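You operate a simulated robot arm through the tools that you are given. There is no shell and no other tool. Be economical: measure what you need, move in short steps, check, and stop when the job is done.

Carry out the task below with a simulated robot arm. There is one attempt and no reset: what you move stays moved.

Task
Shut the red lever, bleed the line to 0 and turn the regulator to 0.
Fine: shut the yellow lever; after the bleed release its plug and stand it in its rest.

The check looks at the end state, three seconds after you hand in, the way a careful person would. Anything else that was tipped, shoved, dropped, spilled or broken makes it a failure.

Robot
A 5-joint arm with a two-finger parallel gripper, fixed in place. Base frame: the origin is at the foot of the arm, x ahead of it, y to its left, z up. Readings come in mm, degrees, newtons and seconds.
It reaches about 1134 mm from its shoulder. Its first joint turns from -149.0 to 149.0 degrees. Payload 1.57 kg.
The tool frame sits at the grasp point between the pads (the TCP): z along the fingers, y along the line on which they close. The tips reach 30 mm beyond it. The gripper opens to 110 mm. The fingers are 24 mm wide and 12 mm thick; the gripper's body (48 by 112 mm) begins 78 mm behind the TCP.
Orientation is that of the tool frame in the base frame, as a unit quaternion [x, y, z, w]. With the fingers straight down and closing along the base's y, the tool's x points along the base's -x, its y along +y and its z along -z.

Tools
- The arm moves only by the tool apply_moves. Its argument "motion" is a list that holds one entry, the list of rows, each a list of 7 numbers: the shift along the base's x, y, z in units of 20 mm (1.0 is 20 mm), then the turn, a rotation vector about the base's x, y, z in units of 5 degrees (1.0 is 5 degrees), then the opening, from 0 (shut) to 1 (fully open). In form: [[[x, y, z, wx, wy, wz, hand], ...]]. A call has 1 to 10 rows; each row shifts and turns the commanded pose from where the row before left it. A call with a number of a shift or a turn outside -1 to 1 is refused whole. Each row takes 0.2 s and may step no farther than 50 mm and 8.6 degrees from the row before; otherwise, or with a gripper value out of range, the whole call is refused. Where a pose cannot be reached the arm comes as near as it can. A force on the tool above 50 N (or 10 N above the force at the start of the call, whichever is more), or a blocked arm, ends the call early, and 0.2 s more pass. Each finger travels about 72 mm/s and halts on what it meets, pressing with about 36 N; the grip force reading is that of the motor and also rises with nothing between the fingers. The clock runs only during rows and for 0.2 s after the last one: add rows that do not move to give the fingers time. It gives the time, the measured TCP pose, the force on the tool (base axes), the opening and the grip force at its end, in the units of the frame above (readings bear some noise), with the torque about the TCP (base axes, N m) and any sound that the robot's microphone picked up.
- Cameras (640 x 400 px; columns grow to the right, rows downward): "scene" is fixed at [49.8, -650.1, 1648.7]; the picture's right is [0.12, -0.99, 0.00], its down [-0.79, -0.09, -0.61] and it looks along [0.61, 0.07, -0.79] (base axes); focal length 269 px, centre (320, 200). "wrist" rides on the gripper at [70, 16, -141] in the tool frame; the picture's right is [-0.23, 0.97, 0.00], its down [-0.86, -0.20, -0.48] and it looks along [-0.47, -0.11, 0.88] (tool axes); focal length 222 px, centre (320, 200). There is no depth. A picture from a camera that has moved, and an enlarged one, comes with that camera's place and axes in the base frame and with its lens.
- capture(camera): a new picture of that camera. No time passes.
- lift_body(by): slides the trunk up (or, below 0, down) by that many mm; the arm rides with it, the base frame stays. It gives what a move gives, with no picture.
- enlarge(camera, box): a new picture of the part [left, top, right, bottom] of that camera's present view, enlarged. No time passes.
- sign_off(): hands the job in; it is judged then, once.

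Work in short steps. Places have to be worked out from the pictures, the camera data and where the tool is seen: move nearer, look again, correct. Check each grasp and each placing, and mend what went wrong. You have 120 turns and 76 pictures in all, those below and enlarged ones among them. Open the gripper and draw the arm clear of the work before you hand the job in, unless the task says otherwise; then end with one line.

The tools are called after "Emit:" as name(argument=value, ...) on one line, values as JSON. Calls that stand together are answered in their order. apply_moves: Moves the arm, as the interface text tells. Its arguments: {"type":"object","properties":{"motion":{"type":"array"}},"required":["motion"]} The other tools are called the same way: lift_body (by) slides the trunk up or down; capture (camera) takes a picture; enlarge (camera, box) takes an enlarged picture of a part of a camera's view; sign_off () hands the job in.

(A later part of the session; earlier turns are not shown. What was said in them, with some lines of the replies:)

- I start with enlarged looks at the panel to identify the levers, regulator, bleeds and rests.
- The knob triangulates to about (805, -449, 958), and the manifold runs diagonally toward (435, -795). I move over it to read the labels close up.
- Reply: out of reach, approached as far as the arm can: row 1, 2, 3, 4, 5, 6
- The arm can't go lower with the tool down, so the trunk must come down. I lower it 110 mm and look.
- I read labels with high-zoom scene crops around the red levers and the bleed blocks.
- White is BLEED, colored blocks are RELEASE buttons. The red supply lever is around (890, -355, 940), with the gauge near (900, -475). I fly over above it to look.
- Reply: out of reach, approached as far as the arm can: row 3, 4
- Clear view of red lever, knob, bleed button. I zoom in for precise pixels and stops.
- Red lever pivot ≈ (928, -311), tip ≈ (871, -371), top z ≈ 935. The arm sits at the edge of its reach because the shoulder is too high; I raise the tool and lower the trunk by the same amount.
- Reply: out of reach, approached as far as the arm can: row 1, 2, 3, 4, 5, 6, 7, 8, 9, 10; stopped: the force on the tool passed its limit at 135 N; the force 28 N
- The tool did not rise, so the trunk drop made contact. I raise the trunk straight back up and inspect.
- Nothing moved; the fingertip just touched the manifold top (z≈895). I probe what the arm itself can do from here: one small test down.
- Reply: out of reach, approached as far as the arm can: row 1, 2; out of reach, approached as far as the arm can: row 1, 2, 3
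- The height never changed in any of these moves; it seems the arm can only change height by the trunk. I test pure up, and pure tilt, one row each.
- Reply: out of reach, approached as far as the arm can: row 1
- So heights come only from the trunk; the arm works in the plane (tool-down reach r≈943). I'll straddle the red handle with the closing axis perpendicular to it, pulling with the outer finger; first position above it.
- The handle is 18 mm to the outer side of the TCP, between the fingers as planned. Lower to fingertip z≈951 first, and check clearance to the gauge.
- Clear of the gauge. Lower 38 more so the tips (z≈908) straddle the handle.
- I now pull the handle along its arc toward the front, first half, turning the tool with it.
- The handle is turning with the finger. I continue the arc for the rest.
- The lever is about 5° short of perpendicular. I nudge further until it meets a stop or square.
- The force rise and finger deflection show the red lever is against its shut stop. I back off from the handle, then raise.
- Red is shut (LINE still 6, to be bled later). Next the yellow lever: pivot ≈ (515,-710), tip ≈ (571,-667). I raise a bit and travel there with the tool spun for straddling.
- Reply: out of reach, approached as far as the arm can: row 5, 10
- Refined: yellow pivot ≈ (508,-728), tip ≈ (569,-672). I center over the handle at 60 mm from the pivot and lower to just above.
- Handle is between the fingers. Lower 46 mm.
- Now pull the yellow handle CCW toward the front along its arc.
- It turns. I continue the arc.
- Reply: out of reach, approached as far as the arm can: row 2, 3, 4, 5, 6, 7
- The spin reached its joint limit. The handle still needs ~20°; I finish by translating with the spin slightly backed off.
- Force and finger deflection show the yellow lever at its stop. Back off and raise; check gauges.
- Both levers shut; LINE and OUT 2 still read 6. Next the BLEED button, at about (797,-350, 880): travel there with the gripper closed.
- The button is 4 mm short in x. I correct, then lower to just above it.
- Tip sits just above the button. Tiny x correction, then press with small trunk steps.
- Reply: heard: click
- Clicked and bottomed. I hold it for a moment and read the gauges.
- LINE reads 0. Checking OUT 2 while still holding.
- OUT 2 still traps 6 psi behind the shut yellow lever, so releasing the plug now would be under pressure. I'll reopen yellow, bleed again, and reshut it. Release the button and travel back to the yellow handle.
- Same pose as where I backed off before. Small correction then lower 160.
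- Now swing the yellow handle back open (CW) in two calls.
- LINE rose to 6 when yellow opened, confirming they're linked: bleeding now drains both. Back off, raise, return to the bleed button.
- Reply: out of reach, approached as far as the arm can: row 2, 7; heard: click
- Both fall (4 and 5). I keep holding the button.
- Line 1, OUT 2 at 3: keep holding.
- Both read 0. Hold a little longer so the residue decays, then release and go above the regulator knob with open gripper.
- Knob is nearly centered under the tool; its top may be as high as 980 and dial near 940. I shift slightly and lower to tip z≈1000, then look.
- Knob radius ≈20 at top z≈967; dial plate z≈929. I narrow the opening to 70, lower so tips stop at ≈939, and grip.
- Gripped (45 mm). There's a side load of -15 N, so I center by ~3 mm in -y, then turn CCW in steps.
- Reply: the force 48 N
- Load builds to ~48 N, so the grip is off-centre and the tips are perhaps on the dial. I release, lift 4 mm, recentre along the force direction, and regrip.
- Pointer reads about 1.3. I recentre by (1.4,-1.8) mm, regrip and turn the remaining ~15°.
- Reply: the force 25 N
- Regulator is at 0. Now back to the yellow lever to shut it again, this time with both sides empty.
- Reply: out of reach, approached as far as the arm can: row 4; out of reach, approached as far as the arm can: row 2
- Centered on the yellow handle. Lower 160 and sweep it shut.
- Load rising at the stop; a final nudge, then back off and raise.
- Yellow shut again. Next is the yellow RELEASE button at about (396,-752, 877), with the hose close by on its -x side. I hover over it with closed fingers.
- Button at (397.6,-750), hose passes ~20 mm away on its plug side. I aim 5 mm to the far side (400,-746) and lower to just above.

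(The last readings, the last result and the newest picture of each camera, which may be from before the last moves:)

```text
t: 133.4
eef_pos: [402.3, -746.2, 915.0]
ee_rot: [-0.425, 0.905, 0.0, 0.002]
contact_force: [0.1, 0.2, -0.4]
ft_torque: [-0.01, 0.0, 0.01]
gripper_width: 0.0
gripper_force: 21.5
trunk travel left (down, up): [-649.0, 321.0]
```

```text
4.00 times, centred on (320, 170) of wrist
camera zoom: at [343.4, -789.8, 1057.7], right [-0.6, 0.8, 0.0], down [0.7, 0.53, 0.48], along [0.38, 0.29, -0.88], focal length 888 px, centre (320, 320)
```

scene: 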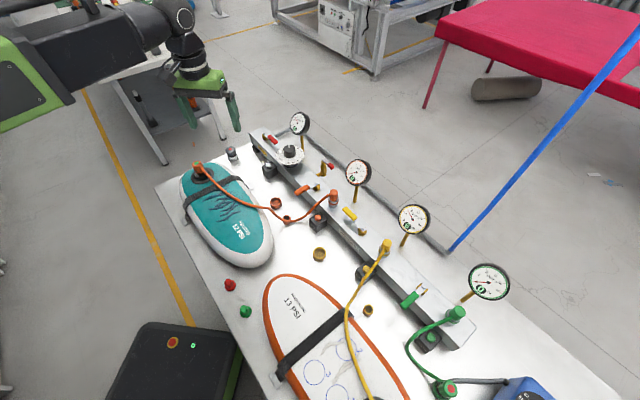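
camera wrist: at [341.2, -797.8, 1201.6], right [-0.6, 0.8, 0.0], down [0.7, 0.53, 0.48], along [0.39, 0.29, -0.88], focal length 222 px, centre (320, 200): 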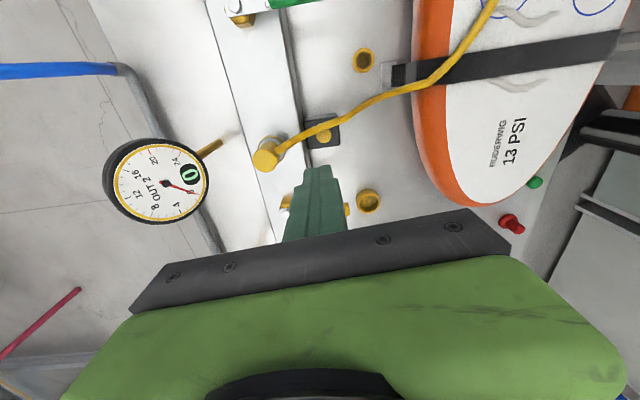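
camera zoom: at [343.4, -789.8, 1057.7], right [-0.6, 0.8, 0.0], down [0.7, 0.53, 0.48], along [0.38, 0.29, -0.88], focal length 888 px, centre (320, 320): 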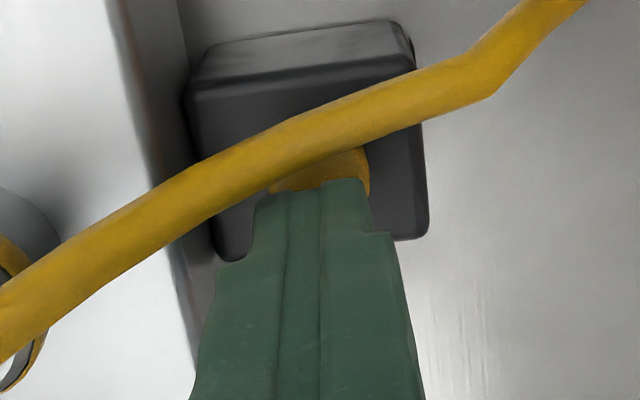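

Tip is over the button and clear of the hose. Press in small steps.

Emit:
lift_body(by=-9)

Emit:
lift_body(by=-4)

```text
t: 134.0
eef_pos: [402.2, -747.2, 906.2]
ee_rot: [-0.425, 0.905, 0.0, 0.002]
contact_force: [-0.2, -0.3, 1.4]
ft_torque: [0.0, 0.0, -0.02]
gripper_width: 0.1
gripper_force: 21.6
trunk travel left (down, up): [-640.0, 330.0]
```

```text
t: 134.6
eef_pos: [402.2, -748.3, 901.7]
ee_rot: [-0.425, 0.905, 0.0, 0.002]
contact_force: [-0.1, -0.6, 3.6]
ft_torque: [-0.06, 0.03, 0.04]
gripper_width: 0.3
gripper_force: 20.9
trunk travel left (down, up): [-636.0, 334.0]
heard: click
```

Click heard. Raise and look at the plug.

Emit:
lift_body(by=140)

Emit:
capture(camera="wrist")

Emit:
enlarge(camera="scene", box=[310, 220, 438, 330])

```text
t: 136.2
eef_pos: [402.2, -747.9, 1042.7]
ee_rot: [-0.425, 0.905, 0.0, 0.003]
contact_force: [-0.9, 0.3, -0.2]
ft_torque: [0.0, 0.0, -0.01]
gripper_width: 0.2
gripper_force: 21.7
trunk travel left (down, up): [-776.0, 194.0]
```

```text
18 pictures are left
camera wrist: at [343.4, -789.9, 1184.6], right [-0.6, 0.8, 0.0], down [0.7, 0.53, 0.48], along [0.38, 0.29, -0.88], focal length 222 px, centre (320, 200)
```

wrist: 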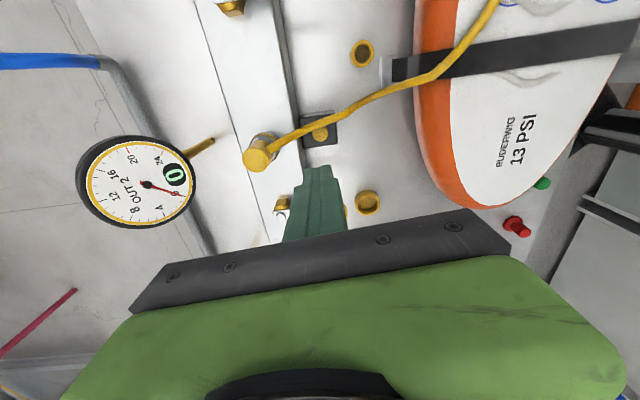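

```text
3.64 times, centred on (374, 275) of scene
camera zoom: at [49.8, -650.1, 1648.7], right [0.12, -0.99, 0.0], down [-0.79, -0.09, -0.61], along [0.61, 0.07, -0.79], focal length 978 px, centre (124, -73)
```

zoom: 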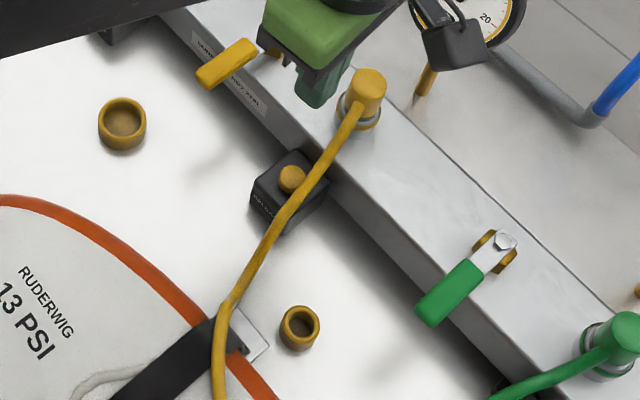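

No visible pop; it presumably is unlatched and must be lifted. There are two yellow cups: a wide one (~33 mm bore) at (437,-602) and a narrow one (~20 mm) at (288,-764). I align over the plug (444,-798), closing axis across the hose.

Emit:
apply_moves(motion=[[[0.21, -0.25, 0, 0, 0, -1, 0.55], [0.21, -0.25, 0, 0, 0, -1, 0.55], [0.21, -0.25, 0, 0, 0, -1, 0.55], [0.21, -0.25, 0, 0, 0, -1, 0.55], [0.21, -0.25, 0, 0, 0, -1, 0.55], [0.21, -0.25, 0, 0, 0, -1, 0.55], [0.21, -0.25, 0, 0, 0, -1, 0.55], [0.21, -0.25, 0, 0, 0, -1, 0.55]]])

Emit:
apply_moves(motion=[[[0.21, -0.25, 0, 0, 0, -1, 0.55], [0.21, -0.25, 0, 0, 0, -1, 0.55], [0, 0, 0, 0, 0, -1, 0.55], [0, 0, 0, 0, 0, -1, 0.55], [0, 0, 0, 0, 0, -1, 0.55], [0, 0, 0, 0, 0, -1, 0.55], [0, 0, 0, 0, 0, -1, 0.55], [0, 0, 0, 0, 0, -1, 0.55]]])

Emit:
capture(camera="wrist")

```text
t: 138.0
eef_pos: [435.4, -786.5, 1042.5]
ee_rot: [-0.089, 0.996, -0.001, 0.001]
contact_force: [0.7, 0.0, -0.1]
ft_torque: [0.0, 0.0, -0.01]
gripper_width: 60.7
gripper_force: 0.0
trunk travel left (down, up): [-776.0, 194.0]
```

```text
t: 139.8
eef_pos: [444.2, -797.2, 1042.2]
ee_rot: [0.257, 0.966, -0.001, 0.002]
contact_force: [-0.1, -0.2, 0.4]
ft_torque: [-0.01, 0.0, -0.03]
gripper_width: 60.6
gripper_force: 0.0
trunk travel left (down, up): [-776.0, 194.0]
```

```text
16 pictures are left
camera wrist: at [390.4, -747.4, 1184.7], right [0.68, 0.73, 0.0], down [0.64, -0.6, 0.48], along [0.35, -0.33, -0.88], focal length 222 px, centre (320, 200)
```

wrist: 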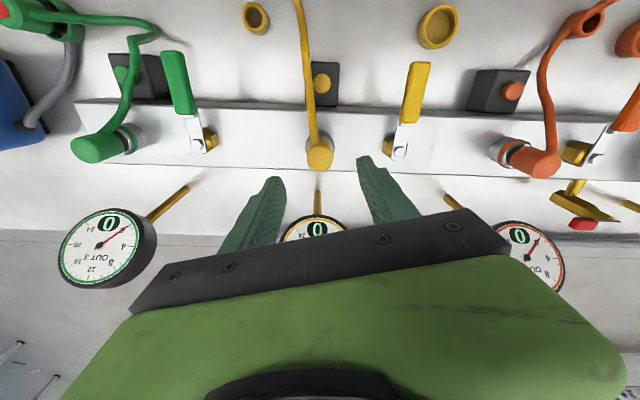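

Plug is at ≈(441,-795). I look closely at the two cups.

Emit:
enlarge(camera="wrist", box=[225, 0, 481, 160])

```text
2.50 times, centred on (353, 80) of wrist
camera zoom: at [390.4, -747.4, 1184.7], right [0.68, 0.73, 0.0], down [0.64, -0.6, 0.48], along [0.35, -0.33, -0.88], focal length 555 px, centre (238, 500)
```

zoom: 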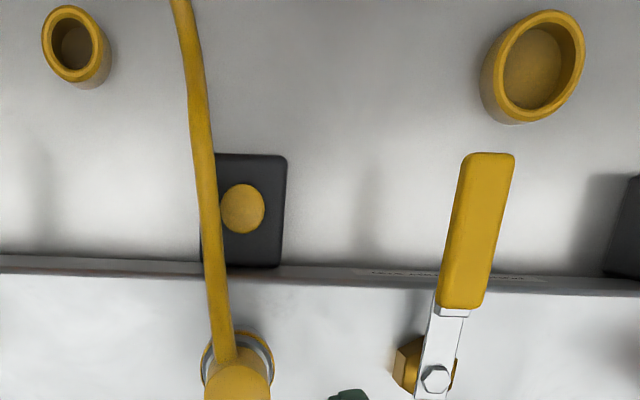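

I grasp the plug: small xy shift, lower so tips reach ≈930, close.

Emit:
apply_moves(motion=[[[-0.15, 0.12, 0, 0, 0, 0, 0.55]]])

Emit:
lift_body(by=-82)

Emit:
capture(camera="wrist")

```text
t: 140.2
eef_pos: [442.1, -795.8, 1042.6]
ee_rot: [0.256, 0.967, -0.001, 0.002]
contact_force: [-0.9, -0.4, 0.0]
ft_torque: [-0.05, 0.0, 0.01]
gripper_width: 60.6
gripper_force: 0.0
trunk travel left (down, up): [-776.0, 194.0]
```

```text
t: 141.4
eef_pos: [441.9, -796.3, 961.1]
ee_rot: [0.256, 0.967, -0.001, 0.001]
contact_force: [-0.2, -0.3, -0.1]
ft_torque: [0.02, -0.02, -0.01]
gripper_width: 60.3
gripper_force: 0.1
trunk travel left (down, up): [-694.0, 276.0]
```

```text
14 pictures are left
camera wrist: at [387.1, -746.0, 1102.7], right [0.68, 0.73, 0.0], down [0.64, -0.6, 0.48], along [0.35, -0.33, -0.88], focal length 222 px, centre (320, 200)
```

wrist: 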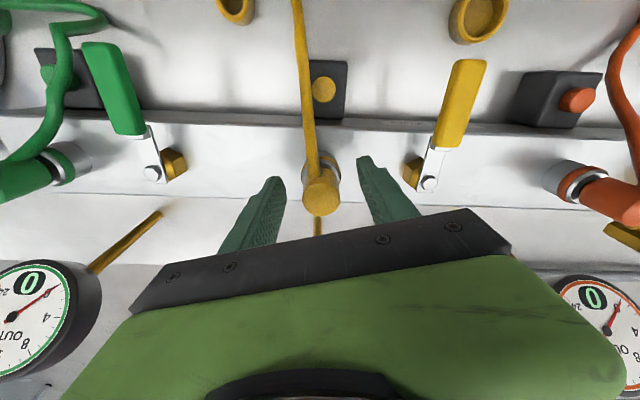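

Perfectly centered. Close on it.

Emit:
apply_moves(motion=[[[0, 0, 0, 0, 0, 0, 0.1], [0, 0, 0, 0, 0, 0, 0.1], [0, 0, 0, 0, 0, 0, 0.1]]])

Emit:
lift_body(by=15)

```text
t: 142.2
eef_pos: [441.2, -794.9, 961.3]
ee_rot: [0.256, 0.967, -0.001, 0.002]
contact_force: [0.2, 0.2, -0.6]
ft_torque: [0.03, 0.0, 0.03]
gripper_width: 25.7
gripper_force: 36.4
trunk travel left (down, up): [-694.0, 276.0]
```

```text
t: 142.8
eef_pos: [441.7, -795.6, 974.8]
ee_rot: [0.257, 0.966, -0.001, 0.001]
contact_force: [0.3, 0.0, -1.0]
ft_torque: [0.0, 0.0, 0.01]
gripper_width: 25.8
gripper_force: 35.5
trunk travel left (down, up): [-709.0, 261.0]
```

It lifts freely with low force. I raise another 60 mm and look at the plug's stem.

Emit:
lift_body(by=60)

Emit:
enlarge(camera="scene", box=[330, 190, 458, 270])

```text
t: 143.8
eef_pos: [441.5, -795.4, 1035.1]
ee_rot: [0.256, 0.967, -0.002, 0.002]
contact_force: [-0.5, -0.3, -0.2]
ft_torque: [0.01, 0.01, 0.0]
gripper_width: 25.9
gripper_force: 35.7
trunk travel left (down, up): [-769.0, 201.0]
```

```text
5.00 times, centred on (394, 230) of scene
camera zoom: at [49.8, -650.1, 1648.7], right [0.12, -0.99, 0.0], down [-0.79, -0.09, -0.61], along [0.61, 0.07, -0.79], focal length 1344 px, centre (-50, 50)
```

zoom: 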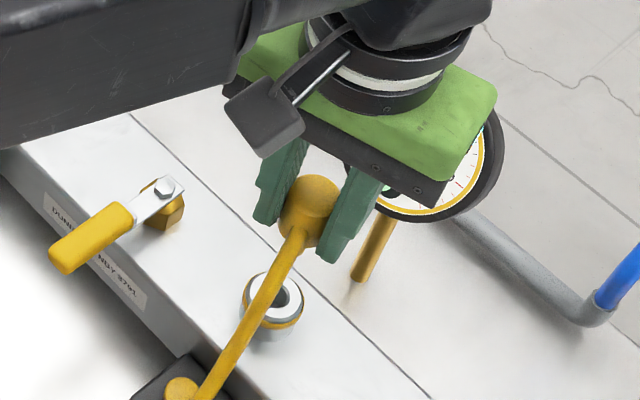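

Plug is free of the socket. The narrow cup's bore (~20 mm) matches a stem from that socket, with the 26 mm head resting on its rim; I move toward it, turning the hose away so the stem becomes visible.

Emit:
apply_moves(motion=[[[-0.85, 0.17, 0, 0, 0, -1, 0.1], [-0.85, 0.17, 0, 0, 0, -1, 0.1], [-0.85, 0.17, 0, 0, 0, -1, 0.1], [-0.85, 0.17, 0, 0, 0, -1, 0.1], [-0.85, 0.17, 0, 0, 0, -1, 0.1], [-0.85, 0.17, 0, 0, 0, -1, 0.1], [-0.85, 0.17, 0, 0, 0, -1, 0.1], [-0.85, 0.17, 0, 0, 0, -1, 0.1], [-0.85, 0.17, 0, 0, 0, -1, 0.1]]])

Emit:
enlarge(camera="scene", box=[310, 240, 438, 320])

Emit:
capture(camera="wrist")

```text
t: 145.8
eef_pos: [286.4, -765.1, 1034.9]
ee_rot: [0.607, 0.795, -0.002, 0.001]
contact_force: [0.3, -0.5, -1.2]
ft_torque: [0.0, -0.01, 0.0]
gripper_width: 25.6
gripper_force: 36.2
trunk travel left (down, up): [-769.0, 201.0]
```

```text
5.00 times, centred on (374, 280) of scene
camera zoom: at [49.8, -650.1, 1648.7], right [0.12, -0.99, 0.0], down [-0.79, -0.09, -0.61], along [0.61, 0.07, -0.79], focal length 1344 px, centre (50, -200)
```

zoom: 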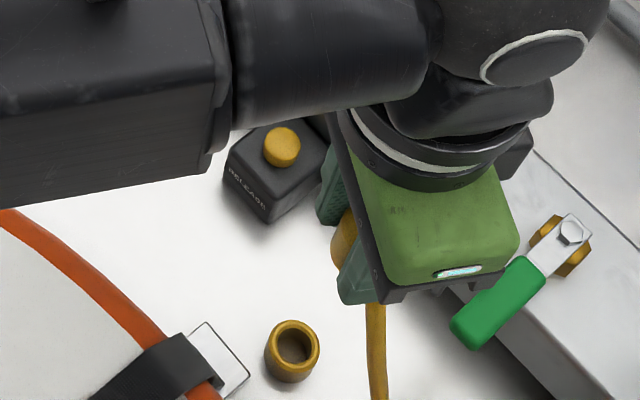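

```text
11 pictures are left
camera wrist: at [283.8, -693.3, 1177.7], right [1.0, 0.04, 0.0], down [0.03, -0.88, 0.48], along [0.02, -0.48, -0.88], focal length 222 px, centre (320, 200)
```

wrist: 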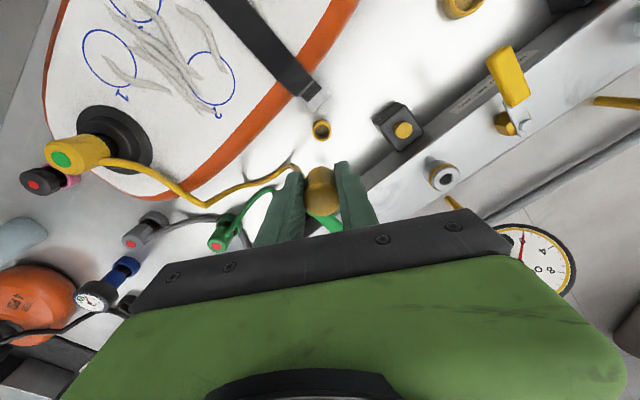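

The narrow cup is at ≈(288.5,-756). I shift (+2,+9) mm and lower to TCP 925, then check alignment.

Emit:
apply_moves(motion=[[[0.1, 0.45, 0, 0, 0, 0, 0.1], [0, 0, 0, 0, 0, 0, 0.1]]])

Emit:
lift_body(by=-105)

Emit:
enlarge(camera="wrist", box=[240, 100, 400, 220])

Emit:
enlarge(camera="scene", box=[320, 260, 416, 320])

```text
t: 146.4
eef_pos: [290.1, -757.8, 1036.1]
ee_rot: [0.606, 0.796, -0.002, 0.001]
contact_force: [-0.7, 0.1, -0.8]
ft_torque: [0.02, 0.0, 0.0]
gripper_width: 25.6
gripper_force: 36.1
trunk travel left (down, up): [-769.0, 201.0]
```

```text
t: 147.8
eef_pos: [290.3, -757.8, 929.6]
ee_rot: [0.607, 0.795, -0.002, 0.001]
contact_force: [0.2, -0.4, -0.6]
ft_torque: [-0.01, 0.01, 0.01]
gripper_width: 26.0
gripper_force: 36.2
trunk travel left (down, up): [-664.0, 306.0]
```

```text
3.33 times, centred on (320, 160) of wrist
camera zoom: at [286.3, -684.9, 1072.7], right [1.0, 0.04, 0.0], down [0.03, -0.88, 0.48], along [0.02, -0.48, -0.88], focal length 740 px, centre (320, 333)
```

zoom: 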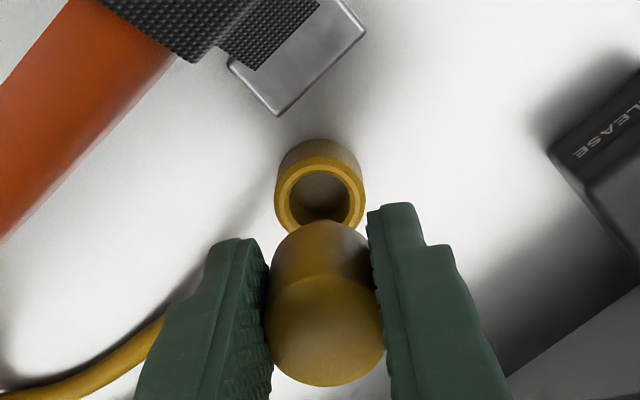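

```text
6.67 times, centred on (368, 290) of scene
camera zoom: at [49.8, -650.1, 1648.7], right [0.12, -0.99, 0.0], down [-0.79, -0.09, -0.61], along [0.61, 0.07, -0.79], focal length 1793 px, centre (0, -400)
```

zoom: 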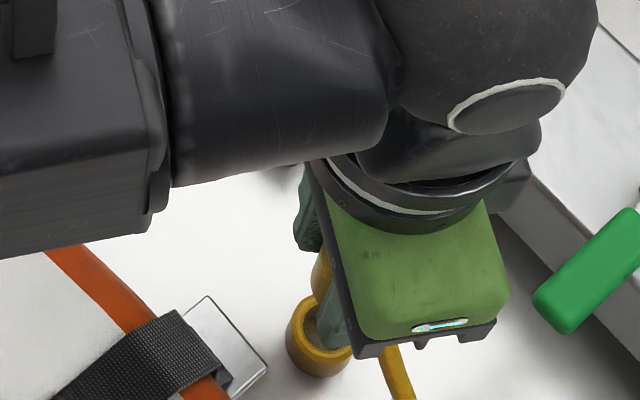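

Aligned within ~1 mm: cup at (289.6,-758), bore ~20 mm, head 26 mm sits on a 28 mm rim. Nudge x −0.7 mm and lower in steps watching force.

Emit:
apply_moves(motion=[[[-0.035, 0, 0, 0, 0, 0, 0.1]]])

Emit:
lift_body(by=-22)

Emit:
lift_body(by=-8)

```text
t: 148.2
eef_pos: [290.0, -758.2, 929.9]
ee_rot: [0.607, 0.795, -0.002, 0.0]
contact_force: [-0.3, 0.3, -0.8]
ft_torque: [-0.03, 0.0, 0.01]
gripper_width: 25.6
gripper_force: 35.9
trunk travel left (down, up): [-664.0, 306.0]
```

```text
t: 148.9
eef_pos: [289.8, -758.7, 909.0]
ee_rot: [0.606, 0.795, -0.002, 0.002]
contact_force: [0.2, 0.0, -1.3]
ft_torque: [0.03, 0.01, 0.01]
gripper_width: 25.3
gripper_force: 35.4
trunk travel left (down, up): [-642.0, 328.0]
```

```text
t: 149.5
eef_pos: [289.5, -756.8, 900.7]
ee_rot: [0.607, 0.795, -0.001, 0.001]
contact_force: [-0.1, 0.1, -0.1]
ft_torque: [0.03, -0.03, 0.0]
gripper_width: 25.7
gripper_force: 35.8
trunk travel left (down, up): [-634.0, 336.0]
```

Emit:
lift_body(by=-6)

Emit:
enlarge(camera="wrist", box=[240, 120, 400, 220])

```text
t: 150.0
eef_pos: [289.3, -756.3, 893.4]
ee_rot: [0.607, 0.795, -0.002, 0.0]
contact_force: [0.3, 0.1, -1.1]
ft_torque: [0.0, 0.01, 0.0]
gripper_width: 25.9
gripper_force: 36.2
trunk travel left (down, up): [-628.0, 342.0]
```

```text
4.00 times, centred on (320, 170) of wrist
camera zoom: at [285.8, -684.9, 1036.6], right [1.0, 0.04, 0.0], down [0.03, -0.88, 0.48], along [0.02, -0.48, -0.88], focal length 888 px, centre (320, 320)
```

zoom: 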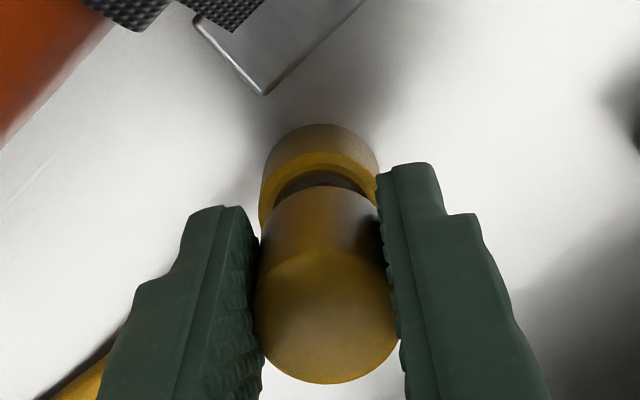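

Well aligned. Lower further until contact is felt.

Emit:
lift_body(by=-6)

Emit:
lift_body(by=-5)

```text
t: 150.6
eef_pos: [289.8, -757.4, 888.7]
ee_rot: [0.607, 0.795, -0.002, 0.001]
contact_force: [0.7, 0.5, -1.5]
ft_torque: [0.0, 0.02, -0.02]
gripper_width: 25.8
gripper_force: 36.2
trunk travel left (down, up): [-622.0, 348.0]
```

```text
t: 151.1
eef_pos: [289.9, -758.4, 883.4]
ee_rot: [0.607, 0.795, -0.002, 0.001]
contact_force: [0.0, -0.7, 0.2]
ft_torque: [-0.03, 0.0, 0.0]
gripper_width: 25.7
gripper_force: 35.8
trunk travel left (down, up): [-617.0, 353.0]
```

Emit:
lift_body(by=-4)

Emit:
lift_body(by=-4)

```text
t: 151.6
eef_pos: [289.8, -756.4, 880.4]
ee_rot: [0.606, 0.795, -0.003, 0.003]
contact_force: [3.1, -9.6, 28.5]
ft_torque: [-0.65, -0.19, -0.03]
gripper_width: 25.9
gripper_force: 36.0
trunk travel left (down, up): [-613.0, 357.0]
```

```text
t: 152.0
eef_pos: [289.7, -757.2, 881.3]
ee_rot: [0.607, 0.795, -0.004, 0.004]
contact_force: [0.2, 2.7, 32.0]
ft_torque: [-0.04, -0.03, 0.03]
gripper_width: 25.5
gripper_force: 36.1
trunk travel left (down, up): [-612.0, 358.0]
stopped: the force on the tool passed its limit at 57 N (the readings are from after the stop); the commanded pose is now the measured one
```

Contact at TCP ≈881, as predicted for fingertips on the rim or the plug bottoming. Ease 2 mm and look.

Emit:
lift_body(by=2)

Emit:
enlarge(camera="wrist", box=[240, 120, 400, 220])

```text
t: 152.5
eef_pos: [289.6, -758.2, 881.3]
ee_rot: [0.607, 0.795, -0.003, 0.003]
contact_force: [-0.8, 4.2, 8.9]
ft_torque: [0.15, 0.05, 0.01]
gripper_width: 25.6
gripper_force: 35.5
trunk travel left (down, up): [-614.0, 356.0]
```

```text
4.00 times, centred on (320, 170) of wrist
camera zoom: at [285.6, -684.8, 1022.9], right [1.0, 0.04, 0.0], down [0.03, -0.87, 0.49], along [0.02, -0.49, -0.87], focal length 888 px, centre (320, 320)
```

zoom: 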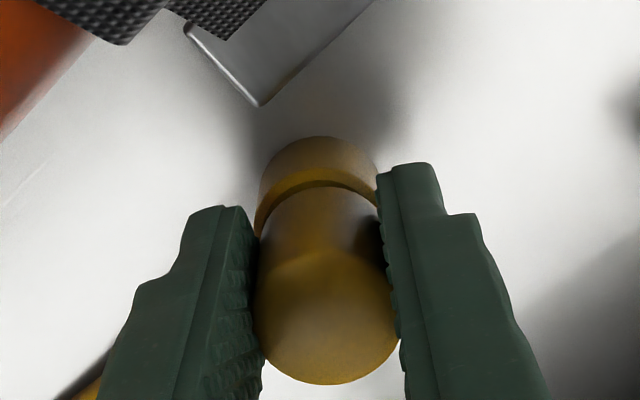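

The head sits ~8 mm above the rim; the fingertips are what touch the rim, with the stem inside the bore. I open slightly so the plug settles.

Emit:
apply_moves(motion=[[[0, 0, 0, 0, 0, 0, 0.34], [0, 0, 0, 0, 0, 0, 0.34], [0, 0, 0, 0, 0, 0, 0.34]]])

Emit:
enlarge(camera="wrist", box=[240, 120, 400, 220])

```text
t: 153.3
eef_pos: [289.7, -758.7, 880.7]
ee_rot: [0.606, 0.795, -0.002, 0.003]
contact_force: [-0.6, 0.2, 0.4]
ft_torque: [0.02, -0.02, 0.01]
gripper_width: 37.4
gripper_force: 0.1
trunk travel left (down, up): [-614.0, 356.0]
```

```text
4.00 times, centred on (320, 170) of wrist
camera zoom: at [286.0, -685.6, 1022.5], right [1.0, 0.04, 0.0], down [0.03, -0.87, 0.49], along [0.02, -0.49, -0.87], focal length 888 px, centre (320, 320)
```

zoom: 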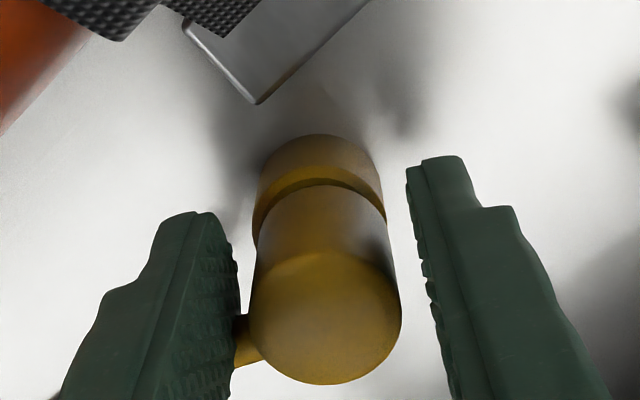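

The plug stands upright on its own at the same height — seated. Lift straight up in a short step, then look.

Emit:
lift_body(by=25)

Emit:
lift_body(by=135)

Emit:
capture(camera="wrist")

```text
t: 154.0
eef_pos: [289.8, -759.5, 906.0]
ee_rot: [0.606, 0.795, -0.002, 0.003]
contact_force: [-0.1, 0.3, 0.4]
ft_torque: [0.01, 0.02, -0.03]
gripper_width: 37.6
gripper_force: 0.1
trunk travel left (down, up): [-639.0, 331.0]
```

```text
t: 155.6
eef_pos: [289.5, -759.4, 1041.4]
ee_rot: [0.607, 0.795, -0.003, 0.003]
contact_force: [-0.2, 0.1, -0.9]
ft_torque: [0.0, -0.01, 0.01]
gripper_width: 37.7
gripper_force: 0.0
trunk travel left (down, up): [-774.0, 196.0]
```

```text
5 pictures are left
camera wrist: at [286.0, -685.7, 1182.5], right [1.0, 0.04, 0.0], down [0.03, -0.87, 0.49], along [0.02, -0.48, -0.87], focal length 222 px, centre (320, 200)
```

wrist: 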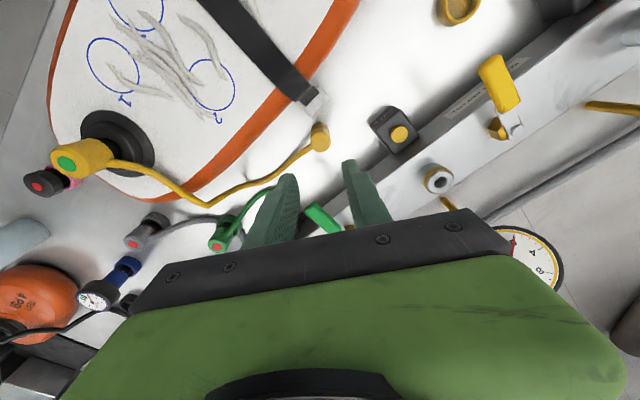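

The plug stands in the cup. I raise and withdraw the arm, opening the gripper, then inspect.

Emit:
lift_body(by=110)

Emit:
apply_moves(motion=[[[0.8, 1, 0, 0, 0, 0, 0.9], [0.8, 1, 0, 0, 0, 0, 0.9], [0.8, 1, 0, 0, 0, 0, 0.9], [0.8, 1, 0, 0, 0, 0, 0.9], [0.8, 1, 0, 0, 0, 0, 0.9], [0.8, 1, 0, 0, 0, 0, 0.9], [0.8, 1, 0, 0, 0, 0, 0.9], [0.8, 1, 0, 0, 0, 0, 0.9], [0.8, 1, 0, 0, 0, 0, 0.9], [0.8, 1, 0, 0, 0, 0, 0.9]]])

Emit:
apply_moves(motion=[[[0.8, 1, 0, 0, 0, 0.5, 0.9], [0.8, 1, 0, 0, 0, 0.5, 0.9], [0.8, 1, 0, 0, 0, 0.5, 0.9], [0.8, 1, 0, 0, 0, 0.5, 0.9], [0.8, 1, 0, 0, 0, 0.5, 0.9], [0.8, 1, 0, 0, 0, 0.5, 0.9], [0.8, 1, 0, 0, 0, 0.5, 0.9], [0.8, 1, 0, 0, 0, 0.5, 0.9], [0.8, 1, 0, 0, 0, 0.5, 0.9], [0.8, 1, 0, 0, 0, 0.5, 0.9]]])

Emit:
enlarge(camera="scene", box=[320, 240, 416, 330])

```text
t: 157.1
eef_pos: [290.1, -759.3, 1150.0]
ee_rot: [0.606, 0.795, -0.003, 0.003]
contact_force: [-0.2, -0.6, 0.7]
ft_torque: [0.0, 0.01, 0.0]
gripper_width: 37.5
gripper_force: 0.1
trunk travel left (down, up): [-884.0, 86.0]
```

```text
t: 159.3
eef_pos: [448.2, -559.3, 1150.7]
ee_rot: [0.607, 0.795, -0.002, 0.002]
contact_force: [1.0, 0.4, -0.1]
ft_torque: [0.02, 0.02, 0.02]
gripper_width: 99.1
gripper_force: 0.0
trunk travel left (down, up): [-884.0, 86.0]
```

```text
t: 161.5
eef_pos: [611.0, -359.6, 1150.8]
ee_rot: [0.42, 0.907, -0.002, 0.003]
contact_force: [0.1, -0.2, 0.4]
ft_torque: [-0.03, 0.02, 0.0]
gripper_width: 98.8
gripper_force: 0.0
trunk travel left (down, up): [-884.0, 86.0]
```

```text
4.44 times, centred on (368, 285) of scene
camera zoom: at [49.8, -650.1, 1648.7], right [0.12, -0.99, 0.0], down [-0.79, -0.09, -0.61], along [0.61, 0.07, -0.79], focal length 1195 px, centre (107, -178)
```

zoom: 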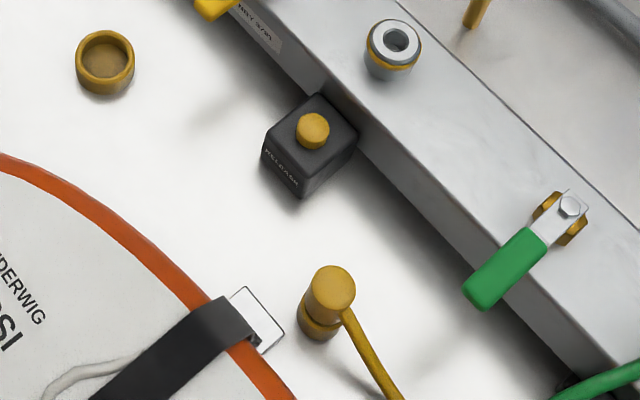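

Plug stands upright in the cup. One last overall check of levers, gauges and knob.

Emit:
capture(camera="scene")

Emit:
enlarge(camera="scene", box=[240, 100, 448, 230])

```text
3 pictures are left
```

scene: 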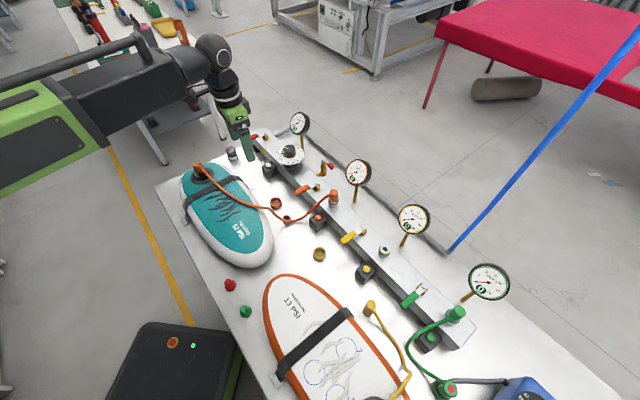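

```text
3.08 times, centred on (344, 165) of scene
camera zoom: at [49.8, -650.1, 1648.7], right [0.12, -0.99, 0.0], down [-0.79, -0.09, -0.61], along [0.61, 0.07, -0.79], focal length 827 px, centre (246, 308)
```

zoom: 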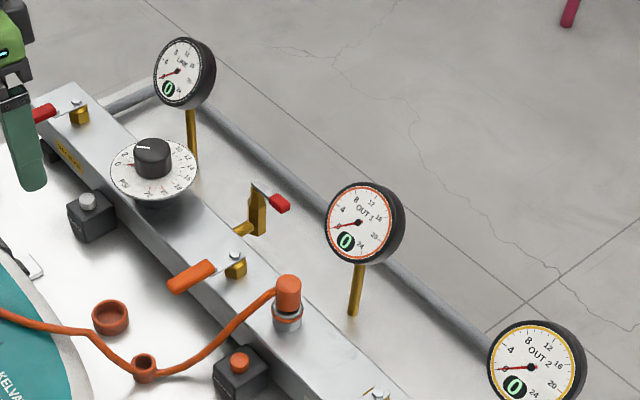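

Red and yellow are shut, LINE and OUT 2 read 0, the regulator is at 0 and the plug stands in its cup with the arm clear. I hand in.

Emit:
sign_off()

```text
The job is handed in.
```

The job is handed in: the red and yellow levers are shut, LINE and OUT 2 read 0, the regulator is at 0, and the yellow plug is released and standing in the narrower of the two yellow cups, which I took to be its rest because of its size.
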